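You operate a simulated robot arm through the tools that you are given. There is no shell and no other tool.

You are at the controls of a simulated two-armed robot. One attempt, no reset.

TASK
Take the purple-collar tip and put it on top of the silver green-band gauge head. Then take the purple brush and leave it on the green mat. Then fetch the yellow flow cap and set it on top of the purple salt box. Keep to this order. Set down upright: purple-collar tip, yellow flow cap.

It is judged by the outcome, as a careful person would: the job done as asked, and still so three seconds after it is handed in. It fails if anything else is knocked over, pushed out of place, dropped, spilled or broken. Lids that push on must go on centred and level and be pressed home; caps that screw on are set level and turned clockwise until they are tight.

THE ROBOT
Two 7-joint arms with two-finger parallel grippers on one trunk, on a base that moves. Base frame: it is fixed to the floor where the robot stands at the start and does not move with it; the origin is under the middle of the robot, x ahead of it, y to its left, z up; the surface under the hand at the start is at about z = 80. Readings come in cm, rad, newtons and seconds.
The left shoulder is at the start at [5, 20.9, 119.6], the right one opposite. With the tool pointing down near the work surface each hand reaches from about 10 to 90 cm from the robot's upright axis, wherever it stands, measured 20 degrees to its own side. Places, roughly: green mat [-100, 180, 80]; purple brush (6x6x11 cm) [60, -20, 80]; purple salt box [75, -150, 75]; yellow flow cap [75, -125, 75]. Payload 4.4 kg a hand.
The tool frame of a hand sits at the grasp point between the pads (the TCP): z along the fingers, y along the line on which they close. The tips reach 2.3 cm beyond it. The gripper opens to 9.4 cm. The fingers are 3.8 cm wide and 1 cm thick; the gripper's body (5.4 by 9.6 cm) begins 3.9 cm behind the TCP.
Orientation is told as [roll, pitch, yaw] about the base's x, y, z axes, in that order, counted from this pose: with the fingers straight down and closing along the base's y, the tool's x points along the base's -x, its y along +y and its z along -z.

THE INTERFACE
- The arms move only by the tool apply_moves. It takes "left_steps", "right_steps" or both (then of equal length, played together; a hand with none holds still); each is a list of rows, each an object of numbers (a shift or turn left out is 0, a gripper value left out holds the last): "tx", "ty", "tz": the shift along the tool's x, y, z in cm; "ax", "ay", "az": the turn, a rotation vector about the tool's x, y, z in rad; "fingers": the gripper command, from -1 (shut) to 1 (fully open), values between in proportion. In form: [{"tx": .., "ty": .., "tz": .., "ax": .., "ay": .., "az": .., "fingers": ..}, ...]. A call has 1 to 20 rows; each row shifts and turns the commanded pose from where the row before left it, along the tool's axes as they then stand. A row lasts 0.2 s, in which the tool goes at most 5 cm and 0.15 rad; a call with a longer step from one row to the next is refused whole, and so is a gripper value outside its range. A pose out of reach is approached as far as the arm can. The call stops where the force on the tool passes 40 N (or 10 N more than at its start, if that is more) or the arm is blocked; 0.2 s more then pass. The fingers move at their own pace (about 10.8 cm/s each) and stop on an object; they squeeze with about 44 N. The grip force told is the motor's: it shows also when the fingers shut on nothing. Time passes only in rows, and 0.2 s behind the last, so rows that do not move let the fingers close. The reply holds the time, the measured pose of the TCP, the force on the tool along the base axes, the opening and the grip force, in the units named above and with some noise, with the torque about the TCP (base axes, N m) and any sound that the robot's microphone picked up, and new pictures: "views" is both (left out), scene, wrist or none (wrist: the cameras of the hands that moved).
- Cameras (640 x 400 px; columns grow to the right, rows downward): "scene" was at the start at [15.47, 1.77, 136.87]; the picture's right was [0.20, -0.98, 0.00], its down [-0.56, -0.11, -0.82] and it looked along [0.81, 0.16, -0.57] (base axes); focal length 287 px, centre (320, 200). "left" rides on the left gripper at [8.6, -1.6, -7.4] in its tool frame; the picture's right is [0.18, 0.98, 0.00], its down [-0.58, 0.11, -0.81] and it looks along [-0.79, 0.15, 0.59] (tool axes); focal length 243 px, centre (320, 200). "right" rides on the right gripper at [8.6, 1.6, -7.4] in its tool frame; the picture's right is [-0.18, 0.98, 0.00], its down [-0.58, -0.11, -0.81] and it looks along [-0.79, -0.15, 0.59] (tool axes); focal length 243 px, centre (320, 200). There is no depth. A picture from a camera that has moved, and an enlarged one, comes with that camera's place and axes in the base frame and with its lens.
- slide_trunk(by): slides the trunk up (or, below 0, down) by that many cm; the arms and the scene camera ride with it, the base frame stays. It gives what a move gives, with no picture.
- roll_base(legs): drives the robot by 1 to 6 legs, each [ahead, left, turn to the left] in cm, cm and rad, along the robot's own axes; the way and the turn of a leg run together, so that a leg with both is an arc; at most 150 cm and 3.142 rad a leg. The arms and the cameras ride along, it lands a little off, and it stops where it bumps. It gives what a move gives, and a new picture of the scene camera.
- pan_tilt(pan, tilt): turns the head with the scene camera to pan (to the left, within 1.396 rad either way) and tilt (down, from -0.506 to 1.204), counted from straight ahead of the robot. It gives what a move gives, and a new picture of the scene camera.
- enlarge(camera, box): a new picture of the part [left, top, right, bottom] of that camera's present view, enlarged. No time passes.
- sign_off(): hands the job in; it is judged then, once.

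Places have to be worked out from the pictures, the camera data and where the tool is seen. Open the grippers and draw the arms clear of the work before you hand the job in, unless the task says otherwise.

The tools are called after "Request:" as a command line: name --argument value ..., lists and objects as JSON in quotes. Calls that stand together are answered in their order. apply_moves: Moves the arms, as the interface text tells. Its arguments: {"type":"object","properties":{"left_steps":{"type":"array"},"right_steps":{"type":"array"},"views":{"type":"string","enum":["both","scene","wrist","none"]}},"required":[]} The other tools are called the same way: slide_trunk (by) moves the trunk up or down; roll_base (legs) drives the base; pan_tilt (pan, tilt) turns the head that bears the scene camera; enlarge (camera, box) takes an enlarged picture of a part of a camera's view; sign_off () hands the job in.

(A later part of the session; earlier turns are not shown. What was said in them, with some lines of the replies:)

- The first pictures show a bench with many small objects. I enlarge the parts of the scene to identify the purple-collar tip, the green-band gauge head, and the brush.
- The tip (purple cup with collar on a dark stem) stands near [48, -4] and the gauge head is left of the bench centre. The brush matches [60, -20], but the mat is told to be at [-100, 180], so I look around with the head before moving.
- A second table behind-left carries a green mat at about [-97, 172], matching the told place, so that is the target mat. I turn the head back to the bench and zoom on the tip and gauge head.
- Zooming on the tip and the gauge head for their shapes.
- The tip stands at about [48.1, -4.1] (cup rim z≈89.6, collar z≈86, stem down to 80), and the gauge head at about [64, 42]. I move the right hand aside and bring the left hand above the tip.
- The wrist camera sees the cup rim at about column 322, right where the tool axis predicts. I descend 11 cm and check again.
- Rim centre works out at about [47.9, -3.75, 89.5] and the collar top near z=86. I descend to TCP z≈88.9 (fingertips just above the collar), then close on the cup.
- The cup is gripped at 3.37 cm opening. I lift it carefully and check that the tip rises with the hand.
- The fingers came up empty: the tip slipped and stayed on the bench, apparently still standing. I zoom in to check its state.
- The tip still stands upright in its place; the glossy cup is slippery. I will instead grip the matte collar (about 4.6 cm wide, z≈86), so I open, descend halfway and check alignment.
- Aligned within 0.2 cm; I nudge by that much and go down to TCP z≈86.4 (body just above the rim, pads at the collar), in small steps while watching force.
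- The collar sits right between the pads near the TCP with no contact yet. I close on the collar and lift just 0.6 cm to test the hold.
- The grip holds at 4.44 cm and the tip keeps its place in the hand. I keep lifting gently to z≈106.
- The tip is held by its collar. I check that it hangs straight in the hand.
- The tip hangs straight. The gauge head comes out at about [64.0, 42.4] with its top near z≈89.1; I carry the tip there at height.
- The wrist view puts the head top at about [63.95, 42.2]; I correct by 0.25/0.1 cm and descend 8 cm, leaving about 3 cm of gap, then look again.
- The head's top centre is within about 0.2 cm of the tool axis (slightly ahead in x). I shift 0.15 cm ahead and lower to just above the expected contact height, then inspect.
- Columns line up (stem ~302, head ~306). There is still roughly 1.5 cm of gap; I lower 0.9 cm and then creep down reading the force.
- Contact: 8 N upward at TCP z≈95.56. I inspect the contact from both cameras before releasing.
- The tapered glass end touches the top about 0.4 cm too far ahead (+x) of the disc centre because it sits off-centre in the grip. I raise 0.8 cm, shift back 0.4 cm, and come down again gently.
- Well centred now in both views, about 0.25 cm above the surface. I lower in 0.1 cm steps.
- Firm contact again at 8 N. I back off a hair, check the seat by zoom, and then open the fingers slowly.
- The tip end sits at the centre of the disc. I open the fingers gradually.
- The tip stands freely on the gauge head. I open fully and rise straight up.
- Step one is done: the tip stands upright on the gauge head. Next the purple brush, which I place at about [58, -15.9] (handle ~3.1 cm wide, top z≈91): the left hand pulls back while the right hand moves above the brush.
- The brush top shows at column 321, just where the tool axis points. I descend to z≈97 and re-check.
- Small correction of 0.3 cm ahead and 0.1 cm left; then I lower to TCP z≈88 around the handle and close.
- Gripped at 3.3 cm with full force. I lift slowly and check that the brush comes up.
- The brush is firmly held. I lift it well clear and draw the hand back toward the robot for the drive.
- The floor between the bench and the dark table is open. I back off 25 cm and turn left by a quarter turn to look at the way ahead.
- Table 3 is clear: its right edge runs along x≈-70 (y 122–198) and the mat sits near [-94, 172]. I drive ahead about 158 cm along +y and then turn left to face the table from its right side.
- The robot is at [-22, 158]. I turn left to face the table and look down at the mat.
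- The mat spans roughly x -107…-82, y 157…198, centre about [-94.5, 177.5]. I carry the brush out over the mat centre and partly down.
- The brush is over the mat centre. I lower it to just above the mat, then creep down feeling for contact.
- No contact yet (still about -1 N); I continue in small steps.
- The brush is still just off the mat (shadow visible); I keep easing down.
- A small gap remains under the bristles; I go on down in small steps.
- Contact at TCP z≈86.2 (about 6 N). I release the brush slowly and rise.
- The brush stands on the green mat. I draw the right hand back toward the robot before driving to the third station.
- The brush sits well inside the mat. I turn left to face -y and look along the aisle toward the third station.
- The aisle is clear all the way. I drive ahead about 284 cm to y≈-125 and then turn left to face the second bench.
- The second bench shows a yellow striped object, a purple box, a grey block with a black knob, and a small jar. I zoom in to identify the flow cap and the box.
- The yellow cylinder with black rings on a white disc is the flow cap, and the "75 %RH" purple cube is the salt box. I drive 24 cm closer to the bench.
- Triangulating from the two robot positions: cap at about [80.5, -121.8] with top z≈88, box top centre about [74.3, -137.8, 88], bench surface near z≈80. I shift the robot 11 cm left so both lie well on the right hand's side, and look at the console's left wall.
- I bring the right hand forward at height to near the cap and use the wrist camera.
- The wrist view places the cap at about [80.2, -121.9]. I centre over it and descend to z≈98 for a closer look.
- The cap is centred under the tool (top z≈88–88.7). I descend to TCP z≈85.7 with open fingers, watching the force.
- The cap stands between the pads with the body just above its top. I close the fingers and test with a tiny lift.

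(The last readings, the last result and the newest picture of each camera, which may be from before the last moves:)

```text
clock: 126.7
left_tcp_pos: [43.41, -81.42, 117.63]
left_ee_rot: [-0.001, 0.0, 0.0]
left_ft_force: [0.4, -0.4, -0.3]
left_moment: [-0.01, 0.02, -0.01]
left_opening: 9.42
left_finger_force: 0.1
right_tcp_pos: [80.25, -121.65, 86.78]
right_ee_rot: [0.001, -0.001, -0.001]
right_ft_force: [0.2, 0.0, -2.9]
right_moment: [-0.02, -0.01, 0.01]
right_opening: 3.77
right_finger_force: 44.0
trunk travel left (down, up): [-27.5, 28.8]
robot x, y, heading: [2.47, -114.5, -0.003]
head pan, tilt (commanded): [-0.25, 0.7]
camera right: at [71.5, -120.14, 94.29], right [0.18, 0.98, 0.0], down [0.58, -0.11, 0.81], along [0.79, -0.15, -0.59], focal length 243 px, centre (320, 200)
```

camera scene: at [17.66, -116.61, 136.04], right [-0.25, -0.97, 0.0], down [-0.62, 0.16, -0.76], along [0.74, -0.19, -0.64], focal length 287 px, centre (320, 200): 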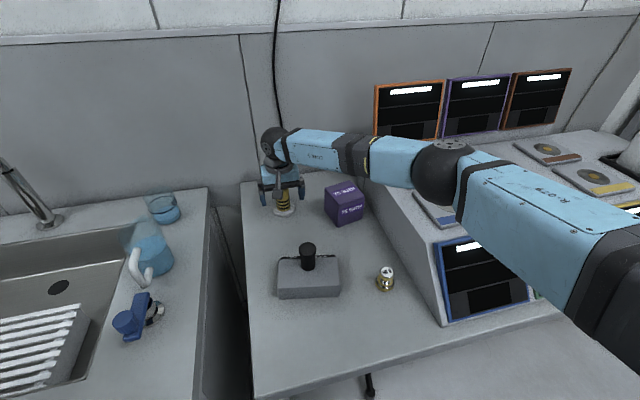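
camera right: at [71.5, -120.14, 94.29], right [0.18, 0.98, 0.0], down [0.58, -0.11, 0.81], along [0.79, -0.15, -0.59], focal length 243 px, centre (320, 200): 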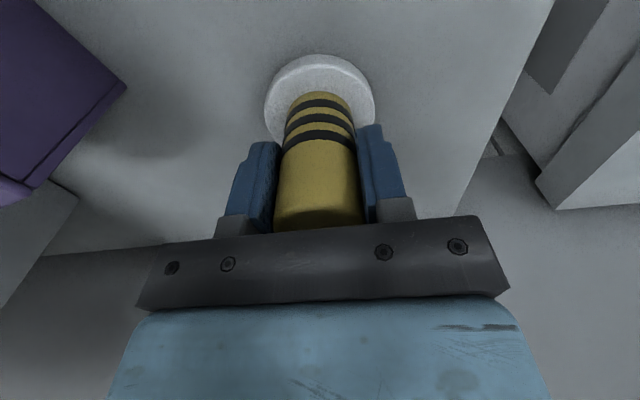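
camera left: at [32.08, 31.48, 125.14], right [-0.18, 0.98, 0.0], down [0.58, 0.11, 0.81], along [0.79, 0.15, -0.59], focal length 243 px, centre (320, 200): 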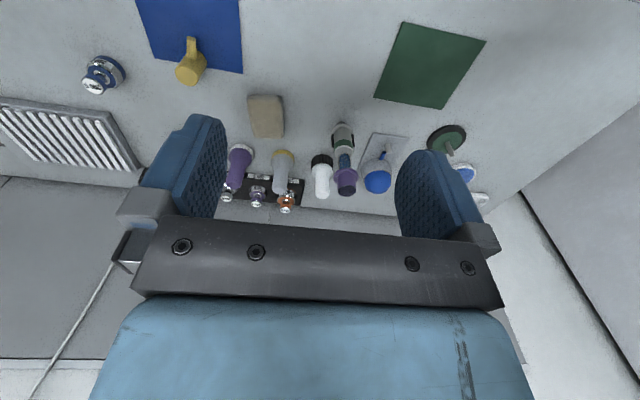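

The whole cap, white flange included, comes up (about 3 N). I lift it gently to z≈104.

Request:
apply_moves --right_steps '[{"tz": -0.6}, {"tz": -1}, {"tz": -1.5}, {"tz": -2}, {"tz": -2.5}, {"tz": -3}, {"tz": -3}, {"tz": -2.5}, {"tz": -1}, {}]' --views "both"

Request:
enlarge --camera "scene" --box '[240, 110, 390, 240]'

```text
clock: 128.9
left_tcp_pos: [43.46, -81.45, 117.72]
left_ee_rot: [0.0, 0.001, 0.001]
left_ft_force: [-0.9, 0.2, -0.2]
left_moment: [0.0, 0.01, 0.01]
left_opening: 9.43
left_finger_force: 0.0
right_tcp_pos: [80.21, -121.81, 103.96]
right_ee_rot: [0.001, 0.0, 0.0]
right_ft_force: [-0.3, 0.8, -4.4]
right_moment: [0.0, -0.05, -0.02]
right_opening: 3.73
right_finger_force: 44.0
trunk travel left (down, up): [-27.5, 28.8]
robot x, y, heading: [2.73, -114.37, 0.003]
head pan, tilt (commanded): [-0.25, 0.7]
camera scene: at [17.71, -116.62, 136.03], right [-0.25, -0.97, 0.0], down [-0.62, 0.16, -0.76], along [0.74, -0.19, -0.64], focal length 287 px, centre (320, 200)
camera right: at [71.46, -120.19, 111.39], right [0.18, 0.98, 0.0], down [0.58, -0.11, 0.81], along [0.79, -0.15, -0.59], focal length 243 px, centre (320, 200)
```

scene: 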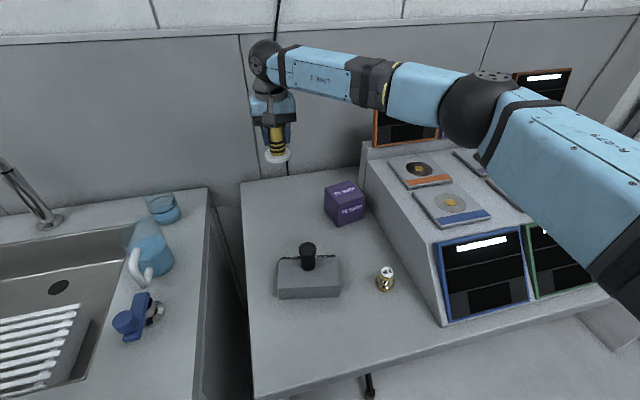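
right: 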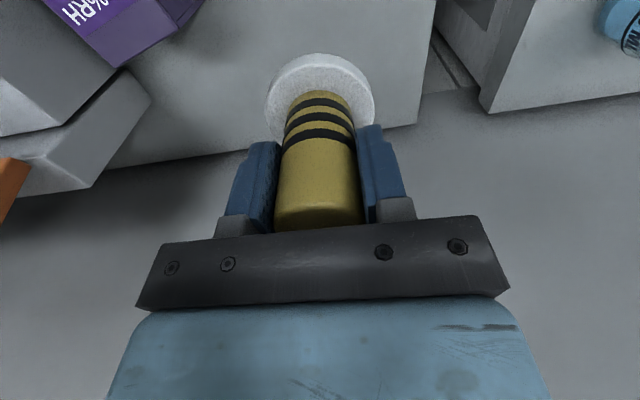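

```text
3.08 times, centred on (315, 175) of scene
camera zoom: at [17.71, -116.62, 136.03], right [-0.25, -0.97, 0.0], down [-0.62, 0.16, -0.76], along [0.74, -0.19, -0.64], focal length 884 px, centre (335, 277)
```

zoom: 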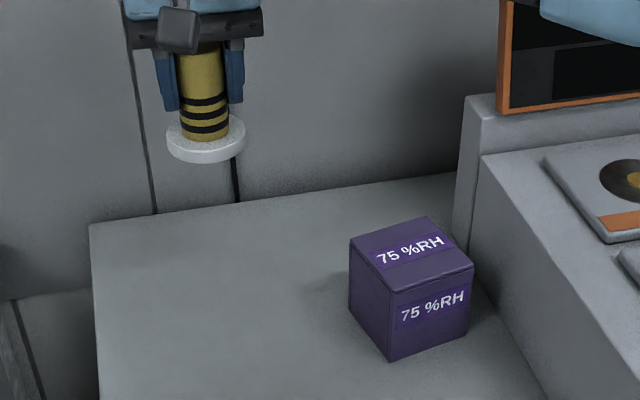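

The box top centre again works out to about [74.4, -137.9, 88]. I carry the cap over it at this height and look.

Request:
apply_moves --right_steps '[{"tx": 0.5, "ty": -1.2}, {"tx": 0.9, "ty": -2.5}, {"tx": 1.0, "ty": -3}, {"tx": 1.0, "ty": -3}, {"tx": 1.0, "ty": -3}, {"tx": 0.8, "ty": -2.2}, {"tx": 0.45, "ty": -1.2}, {}]' --views "both"

Request:
enlarge --camera "scene" --box '[290, 110, 400, 240]'

Request:
enlarge --camera "right" --box '[220, 0, 420, 150]'

```text
clock: 130.7
left_tcp_pos: [43.43, -81.38, 117.67]
left_ee_rot: [-0.001, -0.001, 0.002]
left_ft_force: [0.1, 0.1, 0.8]
left_moment: [0.0, -0.02, 0.03]
left_opening: 9.38
left_finger_force: 0.0
right_tcp_pos: [74.52, -137.95, 103.94]
right_ee_rot: [-0.001, 0.0, -0.001]
right_ft_force: [-0.7, -0.2, -4.3]
right_moment: [-0.02, 0.02, -0.02]
right_opening: 3.75
right_finger_force: 44.0
trunk travel left (down, up): [-27.5, 28.8]
robot x, y, heading: [2.79, -114.79, 0.001]
head pan, tilt (commanded): [-0.25, 0.7]
camera scene: at [17.71, -116.6, 136.04], right [-0.25, -0.97, 0.0], down [-0.62, 0.16, -0.76], along [0.74, -0.19, -0.64], focal length 287 px, centre (320, 200)
camera right: at [65.84, -136.27, 111.38], right [0.18, 0.98, 0.0], down [0.58, -0.11, 0.81], along [0.79, -0.15, -0.59], focal length 243 px, centre (320, 200)
```

scene: 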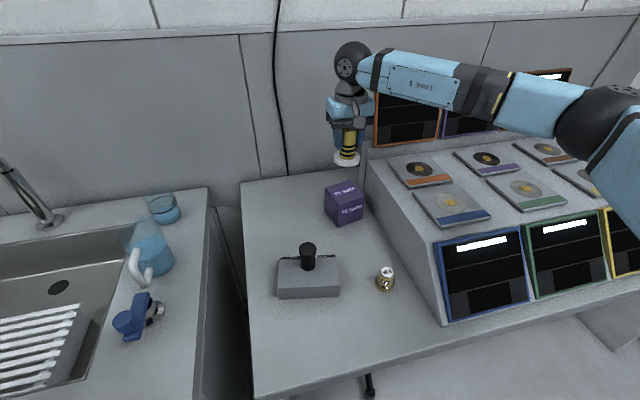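
right: 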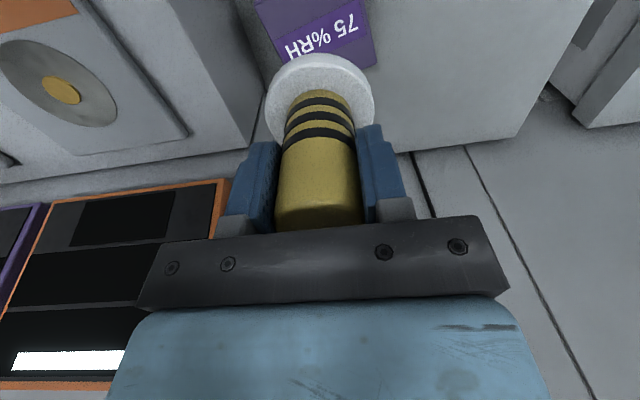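

```text
3.08 times, centred on (345, 175) of scene
camera zoom: at [17.71, -116.6, 136.04], right [-0.25, -0.97, 0.0], down [-0.62, 0.16, -0.76], along [0.74, -0.19, -0.64], focal length 884 px, centre (243, 277)
```

zoom: 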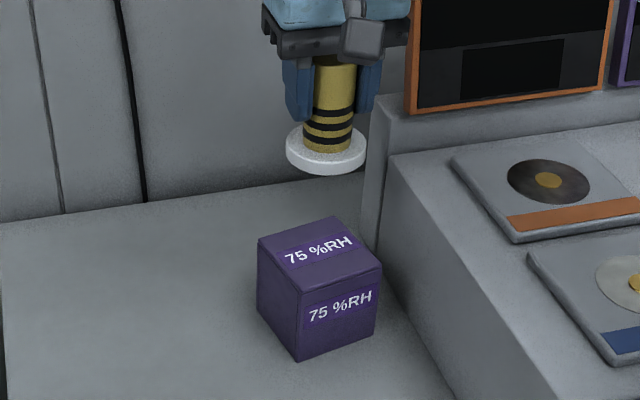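

```text
2.67 times, centred on (320, 75) of right
camera zoom: at [65.84, -136.27, 111.38], right [0.18, 0.98, 0.0], down [0.58, -0.11, 0.81], along [0.79, -0.15, -0.59], focal length 647 px, centre (320, 533)
```

zoom: 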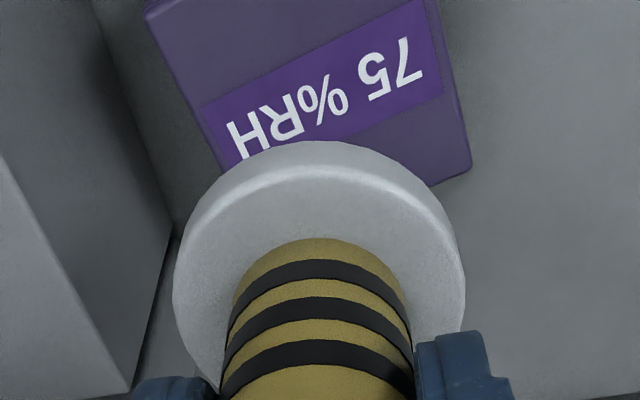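

The cap is centred over the box (box corners give centre [74.4, -137.8], TCP at [74.4, -137.9]). I lower to about 1.3 cm above the expected contact and check.

Request:
apply_moves --right_steps '[{"tz": 2}, {"tz": 2}, {"tz": 2}, {"tz": 1.5}, {"tz": 1}, {"tz": 0.4}, {}]' --views "both"

Request:
enlarge --camera "scene" --box '[310, 140, 380, 230]'

Request:
enlarge --camera "right" --box '[220, 0, 420, 150]'

```text
clock: 132.3
left_tcp_pos: [43.3, -81.3, 117.68]
left_ee_rot: [-0.001, -0.001, 0.002]
left_ft_force: [-0.4, 0.0, -0.2]
left_moment: [0.0, 0.0, -0.02]
left_opening: 9.39
left_finger_force: 0.1
right_tcp_pos: [74.63, -137.92, 95.04]
right_ee_rot: [-0.001, 0.0, 0.001]
right_ft_force: [0.4, 0.3, -3.9]
right_moment: [0.04, -0.02, 0.03]
right_opening: 3.71
right_finger_force: 44.4
trunk travel left (down, up): [-27.5, 28.8]
robot x, y, heading: [2.7, -114.57, 0.002]
head pan, tilt (commanded): [-0.25, 0.7]
camera scene: at [17.7, -116.62, 136.04], right [-0.25, -0.97, 0.0], down [-0.62, 0.16, -0.76], along [0.74, -0.19, -0.64], focal length 287 px, centre (320, 200)
camera right: at [65.8, -136.24, 102.46], right [0.18, 0.98, 0.0], down [0.58, -0.11, 0.81], along [0.79, -0.15, -0.59], focal length 243 px, centre (320, 200)
```

scene: 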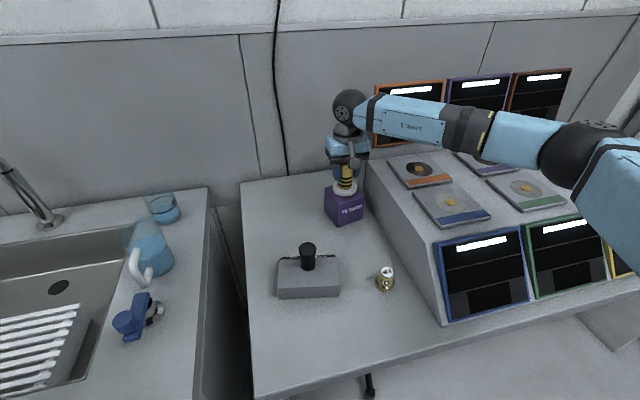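
right: 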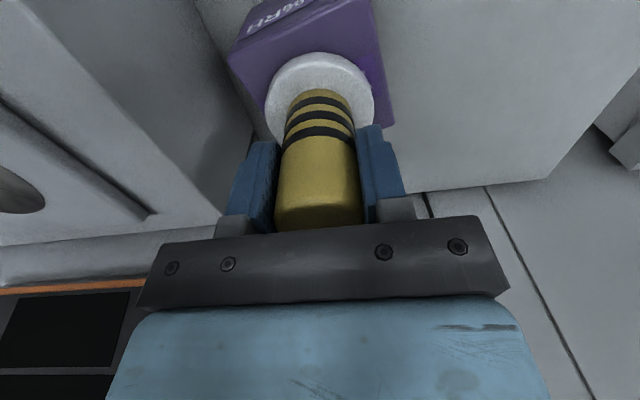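

```text
4.44 times, centred on (345, 185) of scene
camera zoom: at [17.7, -116.62, 136.04], right [-0.25, -0.97, 0.0], down [-0.62, 0.16, -0.76], along [0.74, -0.19, -0.64], focal length 1276 px, centre (209, 267)
```

zoom: 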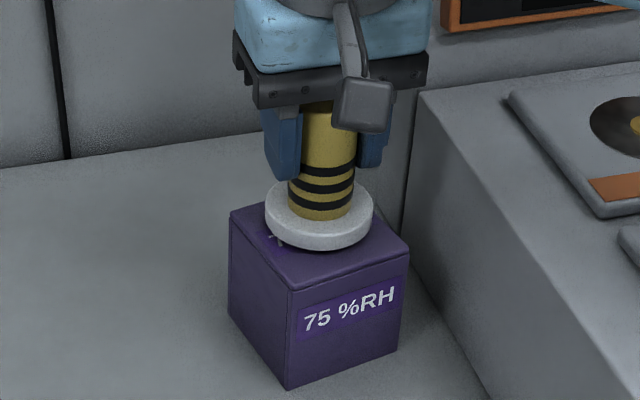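

```text
2.67 times, centred on (320, 75) of right
camera zoom: at [65.8, -136.24, 102.46], right [0.18, 0.98, 0.0], down [0.58, -0.11, 0.81], along [0.79, -0.15, -0.59], focal length 647 px, centre (320, 533)
```

zoom: 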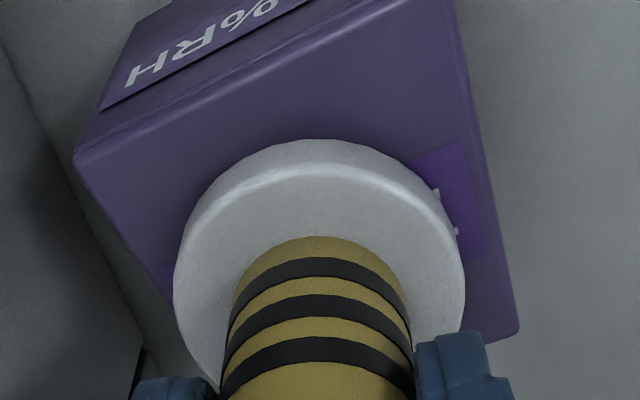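

Both views show the cap centred on the box with about 1.2 cm to go. I lower 0.9 cm then creep down to contact.

Request:
apply_moves --right_steps '[{"tz": 0.3}, {"tz": 0.3}, {"tz": 0.3}, {}]' --views "none"

Request:
apply_moves --right_steps '[{"tz": 0.1}, {"tz": 0.1}, {}]' --views "none"

```text
clock: 133.3
left_tcp_pos: [43.21, -81.36, 117.73]
left_ee_rot: [0.001, -0.002, 0.0]
left_ft_force: [0.4, 0.7, -0.2]
left_moment: [-0.02, 0.0, -0.03]
left_opening: 9.38
left_finger_force: 0.1
right_tcp_pos: [74.48, -137.9, 94.47]
right_ee_rot: [0.001, -0.005, -0.002]
right_ft_force: [4.1, -1.4, 15.1]
right_moment: [-0.25, 0.2, 0.05]
right_opening: 3.7
right_finger_force: 44.1
trunk travel left (down, up): [-27.5, 28.8]
robot x, y, heading: [2.47, -114.61, -0.0]
head pan, tilt (commanded): [-0.25, 0.7]
```

```text
clock: 134.1
left_tcp_pos: [43.14, -81.31, 117.77]
left_ee_rot: [0.0, -0.003, 0.001]
left_ft_force: [0.3, 0.3, -1.1]
left_moment: [-0.03, 0.0, -0.01]
left_opening: 9.41
left_finger_force: 0.0
right_tcp_pos: [74.55, -137.74, 94.32]
right_ee_rot: [-0.001, -0.005, 0.001]
right_ft_force: [10.0, 0.1, 30.4]
right_moment: [0.21, -0.06, -0.19]
right_opening: 3.72
right_finger_force: 44.2
trunk travel left (down, up): [-27.5, 28.8]
robot x, y, heading: [2.52, -114.46, 0.003]
head pan, tilt (commanded): [-0.25, 0.7]
```

Contact came earlier than estimated and the force rose to about 30 N; I back off 0.35 cm to relieve it and check the seating.

Request:
apply_moves --right_steps '[{"tz": -0.15}, {"tz": -0.15}, {}]' --views "wrist"

Request:
enlarge --camera "scene" --box '[310, 140, 380, 230]'

```text
clock: 134.9
left_tcp_pos: [43.27, -81.32, 117.67]
left_ee_rot: [-0.001, -0.002, 0.002]
left_ft_force: [-0.9, 0.0, 0.4]
left_moment: [-0.01, 0.0, 0.0]
left_opening: 9.4
left_finger_force: 0.1
right_tcp_pos: [74.52, -137.77, 94.28]
right_ee_rot: [-0.003, 0.0, 0.001]
right_ft_force: [5.6, 1.5, 15.6]
right_moment: [0.2, -0.38, -0.03]
right_opening: 3.74
right_finger_force: 44.2
trunk travel left (down, up): [-27.5, 28.8]
robot x, y, heading: [2.71, -114.64, 0.002]
head pan, tilt (commanded): [-0.25, 0.7]
camera right: at [65.69, -136.18, 101.76], right [0.18, 0.98, 0.0], down [0.58, -0.11, 0.81], along [0.79, -0.15, -0.59], focal length 243 px, centre (320, 200)
```

right: 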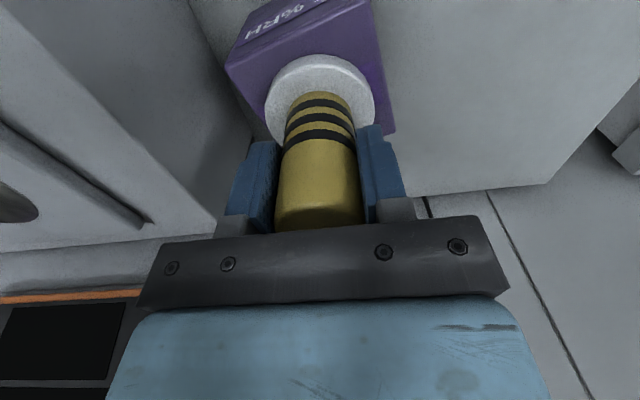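

```text
4.44 times, centred on (345, 185) of scene
camera zoom: at [17.51, -116.52, 136.06], right [-0.25, -0.97, 0.0], down [-0.62, 0.16, -0.77], along [0.74, -0.19, -0.64], focal length 1276 px, centre (209, 267)
```

zoom: 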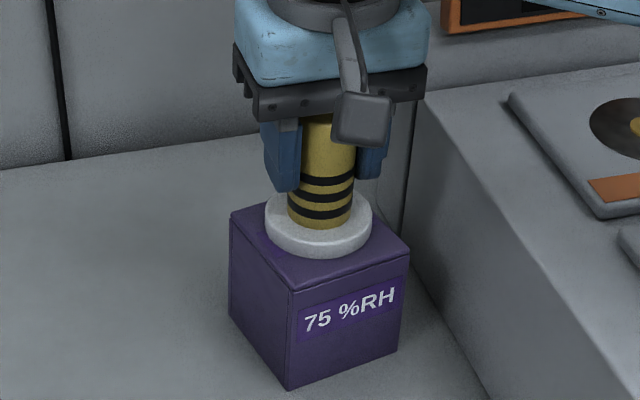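

The box has not shifted and the cap sits centred on it. I relieve the remaining push a little more.

Request:
apply_moves --right_steps '[{"tz": -0.1}, {}]' --views "none"

```text
clock: 135.5
left_tcp_pos: [43.25, -81.38, 117.7]
left_ee_rot: [0.0, -0.001, 0.001]
left_ft_force: [0.0, -0.4, 0.7]
left_moment: [0.01, 0.02, -0.02]
left_opening: 9.4
left_finger_force: 0.0
right_tcp_pos: [74.35, -137.87, 94.42]
right_ee_rot: [0.0, 0.002, 0.001]
right_ft_force: [-1.1, 2.4, 5.9]
right_moment: [0.22, -0.15, 0.04]
right_opening: 3.75
right_finger_force: 44.0
trunk travel left (down, up): [-27.5, 28.8]
robot x, y, heading: [2.35, -114.79, -0.001]
head pan, tilt (commanded): [-0.25, 0.7]
```

Residual force is now only about 6 N. I open the fingers gradually.

Request:
apply_moves --right_steps '[{"fingers": -0.18}, {"fingers": -0.1}, {"fingers": 0.0}, {"fingers": 0.2}, {"fingers": 0.5}, {}]' --views "wrist"

Request:
enlarge --camera "scene" --box '[310, 140, 380, 230]'

```text
clock: 136.9
left_tcp_pos: [43.32, -81.4, 117.47]
left_ee_rot: [-0.001, 0.0, 0.002]
left_ft_force: [0.7, 0.6, -0.3]
left_moment: [0.01, -0.01, 0.02]
left_opening: 9.4
left_finger_force: 0.0
right_tcp_pos: [74.58, -137.86, 94.32]
right_ee_rot: [0.0, 0.001, 0.0]
right_ft_force: [0.4, 0.4, 0.3]
right_moment: [0.02, 0.02, -0.01]
right_opening: 7.04
right_finger_force: 0.0
trunk travel left (down, up): [-27.5, 28.8]
robot x, y, heading: [2.5, -114.92, -0.006]
head pan, tilt (commanded): [-0.25, 0.7]
camera right: at [65.81, -136.27, 101.82], right [0.18, 0.98, 0.0], down [0.58, -0.11, 0.81], along [0.79, -0.15, -0.59], focal length 243 px, centre (320, 200)
```

right: 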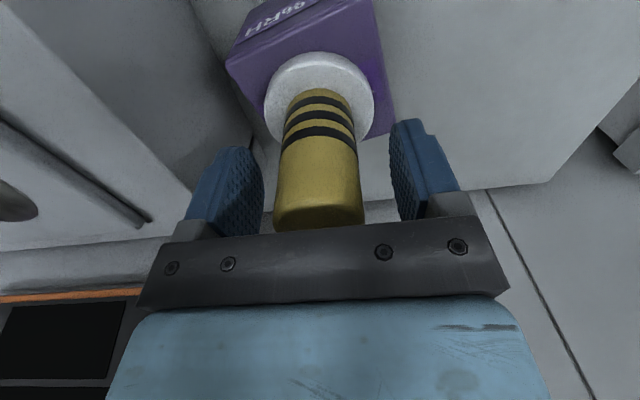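

```text
4.44 times, centred on (345, 185) of scene
camera zoom: at [17.66, -116.61, 136.04], right [-0.25, -0.97, 0.0], down [-0.62, 0.16, -0.76], along [0.74, -0.19, -0.64], focal length 1276 px, centre (209, 267)
```

zoom: 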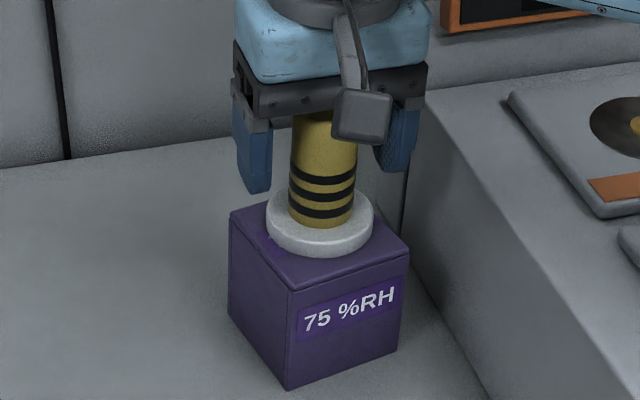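

The cap is released and stands level and centred on the box. I rise straight up, then draw the hand back clear.

Request:
apply_moves --right_steps '[{"fingers": 0.7}, {"tz": -0.5}, {"tz": -1}, {"tz": -2}, {"tz": -3}, {"tz": -4}, {"tz": -4}, {"tz": -4}, {"tz": -4, "fingers": 1}, {"tx": 2}, {"tx": 3}, {"tx": 3}, {"tx": 3}, {"tx": 3}, {"tx": 3}, {"tx": 3}, {"tx": 3}, {"tx": 3}, {"tx": 2}, {}]' --views "scene"

Request:
enlarge --camera "scene" --box '[230, 130, 430, 310]'

```text
clock: 141.1
left_tcp_pos: [43.31, -81.27, 117.66]
left_ee_rot: [0.001, 0.0, 0.002]
left_ft_force: [-0.3, 0.9, -0.8]
left_moment: [-0.03, 0.02, -0.01]
left_opening: 9.38
left_finger_force: 0.1
right_tcp_pos: [46.53, -137.7, 116.97]
right_ee_rot: [-0.002, 0.0, -0.002]
right_ft_force: [0.3, -0.1, -0.3]
right_moment: [-0.01, 0.04, 0.02]
right_opening: 9.38
right_finger_force: 0.0
trunk travel left (down, up): [-27.5, 28.8]
robot x, y, heading: [2.51, -114.46, -0.002]
head pan, tilt (commanded): [-0.25, 0.7]
camera scene: at [17.68, -116.61, 136.04], right [-0.25, -0.97, 0.0], down [-0.62, 0.16, -0.76], along [0.74, -0.19, -0.64], focal length 287 px, centre (320, 200)
```

scene: 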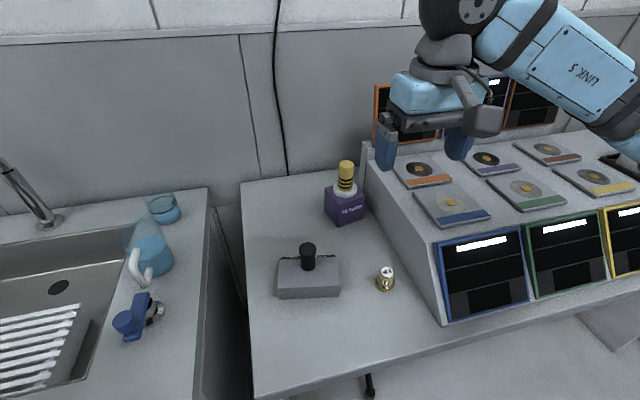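

```text
2.22 times, centred on (330, 220) of scene
camera zoom: at [17.68, -116.61, 136.04], right [-0.25, -0.97, 0.0], down [-0.62, 0.16, -0.76], along [0.74, -0.19, -0.64], focal length 638 px, centre (298, 156)
```

zoom: 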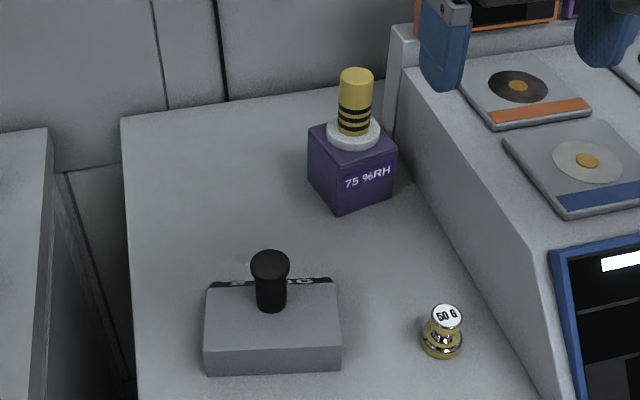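

The cap stands upright on the salt box. Before handing in, I look left to check that the tip still stands on the gauge head.

Request:
pan_tilt --pan 1.15 --tilt 0.35

Request:
enlarge --camera "scene" --box '[260, 100, 480, 240]'

```text
clock: 142.7
left_tcp_pos: [43.35, -81.37, 117.63]
left_ee_rot: [0.001, 0.001, 0.0]
left_ft_force: [0.5, -0.7, -0.1]
left_moment: [0.0, 0.04, 0.01]
left_opening: 9.41
left_finger_force: 0.0
right_tcp_pos: [46.56, -137.85, 116.89]
right_ee_rot: [0.001, 0.0, -0.001]
right_ft_force: [-0.4, 0.8, -0.5]
right_moment: [0.01, 0.0, 0.0]
right_opening: 9.39
right_finger_force: 0.1
trunk travel left (down, up): [-27.5, 28.8]
robot x, y, heading: [2.78, -114.67, 0.001]
head pan, tilt (commanded): [1.15, 0.351]
camera scene: at [13.23, -106.02, 139.18], right [0.91, -0.41, 0.0], down [-0.14, -0.31, -0.94], along [0.38, 0.86, -0.34], focal length 287 px, centre (320, 200)
```

scene: 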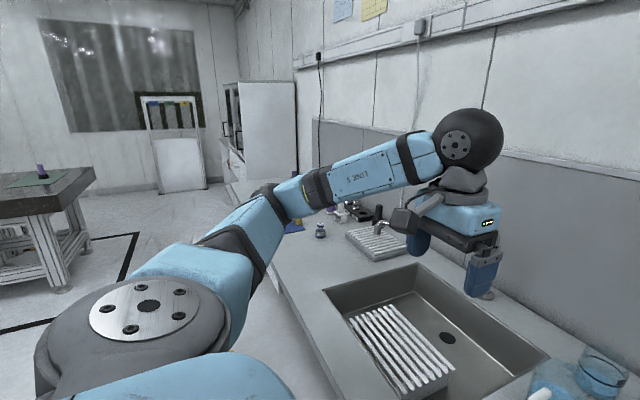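

```text
2.86 times, centred on (370, 170) of scene
camera zoom: at [13.23, -106.02, 139.18], right [0.91, -0.41, 0.0], down [-0.14, -0.31, -0.94], along [0.38, 0.86, -0.34], focal length 820 px, centre (177, 286)
```

zoom: 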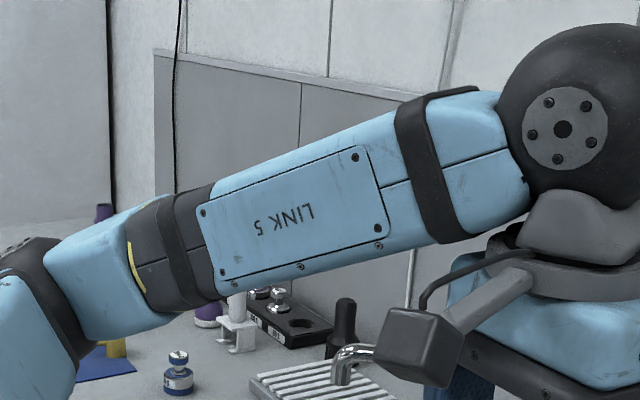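

The brush is visible on the far mat and the cup of the tip peeks out behind the arm. I back off 28 cm so the arms are clear and take a better look.

Request:
roll_base --legs '[[-28, 0, 0]]'

Request:
pan_tilt --pan 1.2 --tilt 0.3

Request:
enlarge --camera "scene" --box '[320, 120, 480, 240]'

```text
clock: 144.6
left_tcp_pos: [15.18, -81.49, 117.74]
left_ee_rot: [-0.001, -0.001, 0.0]
left_ft_force: [-0.1, -0.1, 0.1]
left_moment: [0.01, 0.01, 0.0]
left_opening: 9.41
left_finger_force: 0.1
right_tcp_pos: [18.4, -137.74, 116.77]
right_ee_rot: [0.0, 0.0, -0.001]
right_ft_force: [-1.1, -0.4, 0.2]
right_moment: [0.02, -0.02, 0.01]
right_opening: 9.41
right_finger_force: 0.0
trunk travel left (down, up): [-27.5, 28.8]
robot x, y, heading: [-25.42, -114.26, 0.008]
head pan, tilt (commanded): [1.15, 0.351]
camera scene: at [-14.87, -106.04, 139.19], right [0.91, -0.41, 0.0], down [-0.14, -0.31, -0.94], along [0.38, 0.86, -0.34], focal length 287 px, centre (320, 200)
```

scene: 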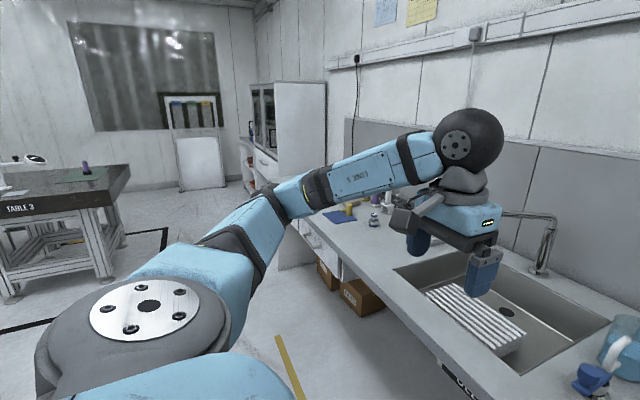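

```text
clock: 145.3
left_tcp_pos: [15.32, -81.41, 117.61]
left_ee_rot: [0.0, -0.001, -0.001]
left_ft_force: [0.0, -0.2, 0.3]
left_moment: [-0.02, 0.01, 0.02]
left_opening: 9.41
left_finger_force: 0.0
right_tcp_pos: [18.51, -137.96, 116.87]
right_ee_rot: [-0.001, 0.0, 0.001]
right_ft_force: [-0.8, -0.6, 0.0]
right_moment: [-0.03, 0.01, 0.0]
right_opening: 9.41
right_finger_force: 0.0
trunk travel left (down, up): [-27.5, 28.8]
robot x, y, heading: [-25.6, -114.4, -0.003]
head pan, tilt (commanded): [1.201, 0.3]
camera scene: at [-15.26, -105.83, 139.65], right [0.93, -0.36, 0.0], down [-0.11, -0.28, -0.96], along [0.35, 0.89, -0.3], focal length 287 px, centre (320, 200)
```

scene: 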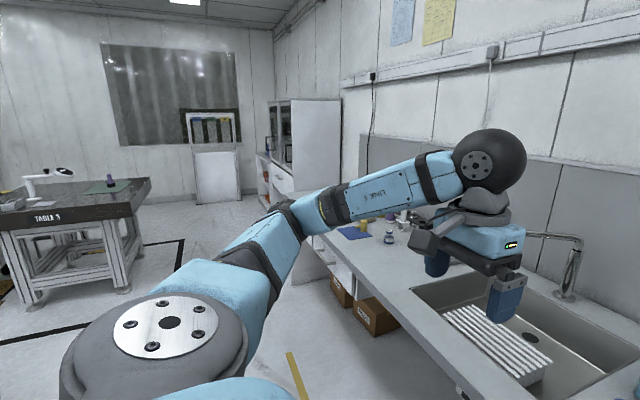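

```text
3.33 times, centred on (400, 180) of scene
camera zoom: at [-15.26, -105.83, 139.65], right [0.93, -0.36, 0.0], down [-0.11, -0.28, -0.96], along [0.35, 0.89, -0.3], focal length 957 px, centre (53, 267)
```

zoom: 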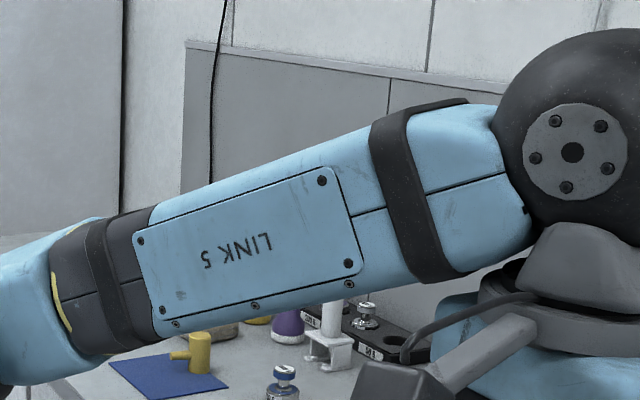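

The left arm blocks the view, so I turn the base left to look along the first bench.

Request:
roll_base --legs '[[0, 0, 1.4]]'

Request:
pan_tilt --pan -0.25 --tilt 0.3

Request:
enlarge --camera "scene" --box '[240, 110, 420, 240]'

```text
clock: 149.1
left_tcp_pos: [-51.44, -68.91, 117.62]
left_ee_rot: [-0.001, -0.001, 1.409]
left_ft_force: [0.3, 1.2, 0.0]
left_moment: [-0.03, 0.01, 0.0]
left_opening: 9.42
left_finger_force: 0.0
right_tcp_pos: [4.63, -74.78, 116.98]
right_ee_rot: [0.0, 0.0, 1.408]
right_ft_force: [0.0, -0.4, -0.2]
right_moment: [0.01, 0.01, -0.01]
right_opening: 9.38
right_finger_force: 0.0
trunk travel left (down, up): [-27.5, 28.8]
robot x, y, heading: [-25.44, -114.67, 1.408]
head pan, tilt (commanded): [1.201, 0.3]
camera scene: at [-32.33, -103.14, 139.65], right [0.51, 0.86, 0.0], down [0.25, -0.15, -0.96], along [-0.82, 0.49, -0.3], focal length 287 px, centre (320, 200)
```

scene: 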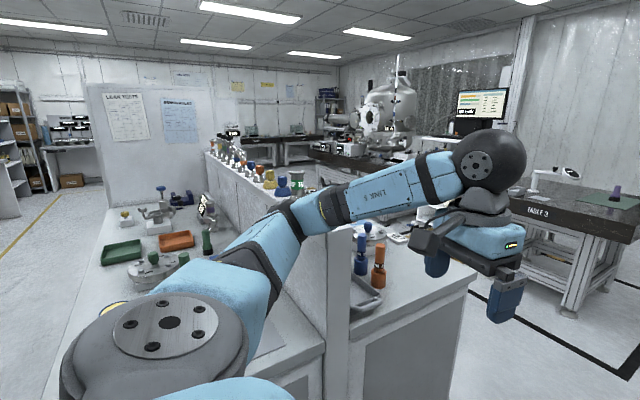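

```text
clock: 150.7
left_tcp_pos: [-51.42, -69.01, 117.62]
left_ee_rot: [0.0, -0.001, 1.409]
left_ft_force: [0.2, 1.3, 0.3]
left_moment: [-0.03, 0.02, -0.03]
left_opening: 9.4
left_finger_force: 0.1
right_tcp_pos: [4.68, -75.05, 116.8]
right_ee_rot: [-0.001, 0.0, 1.408]
right_ft_force: [0.6, 0.5, -0.4]
right_moment: [0.01, 0.03, 0.01]
right_opening: 9.39
right_finger_force: 0.1
trunk travel left (down, up): [-27.5, 28.8]
robot x, y, heading: [-25.15, -114.46, 1.409]
head pan, tilt (commanded): [-0.25, 0.3]
camera scene: at [-20.54, -99.32, 139.65], right [0.92, -0.4, 0.0], down [-0.12, -0.27, -0.96], along [0.38, 0.88, -0.3], focal length 287 px, centre (320, 200)
```

scene: 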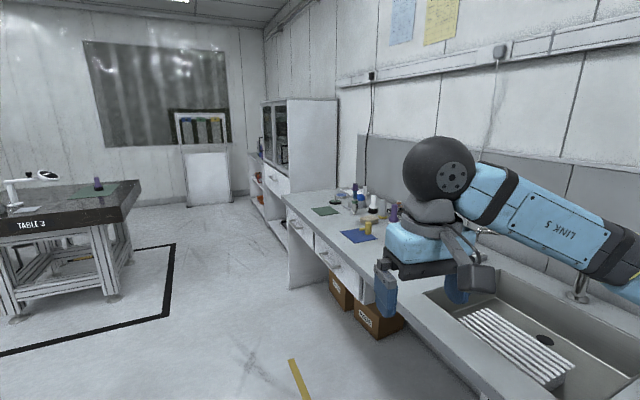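

```text
3.08 times, centred on (330, 175) of scene
camera zoom: at [-20.54, -99.32, 139.65], right [0.92, -0.4, 0.0], down [-0.12, -0.27, -0.96], along [0.38, 0.88, -0.3], focal length 884 px, centre (289, 277)
```

zoom: 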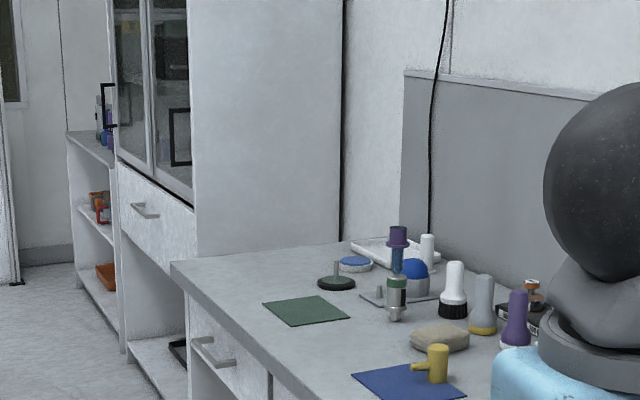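

The tip still stands upright on the gauge head, the brush stands on the far green mat, and the cap is on the salt box. Both grippers are open and clear, so I hand the job in.

Request:
sign_off

```text
The job is handed in.
```

The job is handed in, with all three items moved in the order you gave:

- **Purple-collar tip:** it stands upright on top of the silver green-band gauge head. My first lift slipped off the cup, leaving the tip standing where it was, so I picked it up by the collar instead.
- **Purple brush:** it stands near the middle of the green mat on Table 3. There is a second green mat on the first bench; I used the Table 3 one because it matches the place you listed.
- **Yellow flow cap:** it stands upright and centred on the purple salt box. I pressed it down to about 30 N for a moment while setting it down. The box did not shift.

I saw nothing knocked over or moved out of place. A last look from a distance showed the tip and brush still standing. I saw the cap standing after releasing it, before backing away. Both grippers are open and the arms are drawn back.
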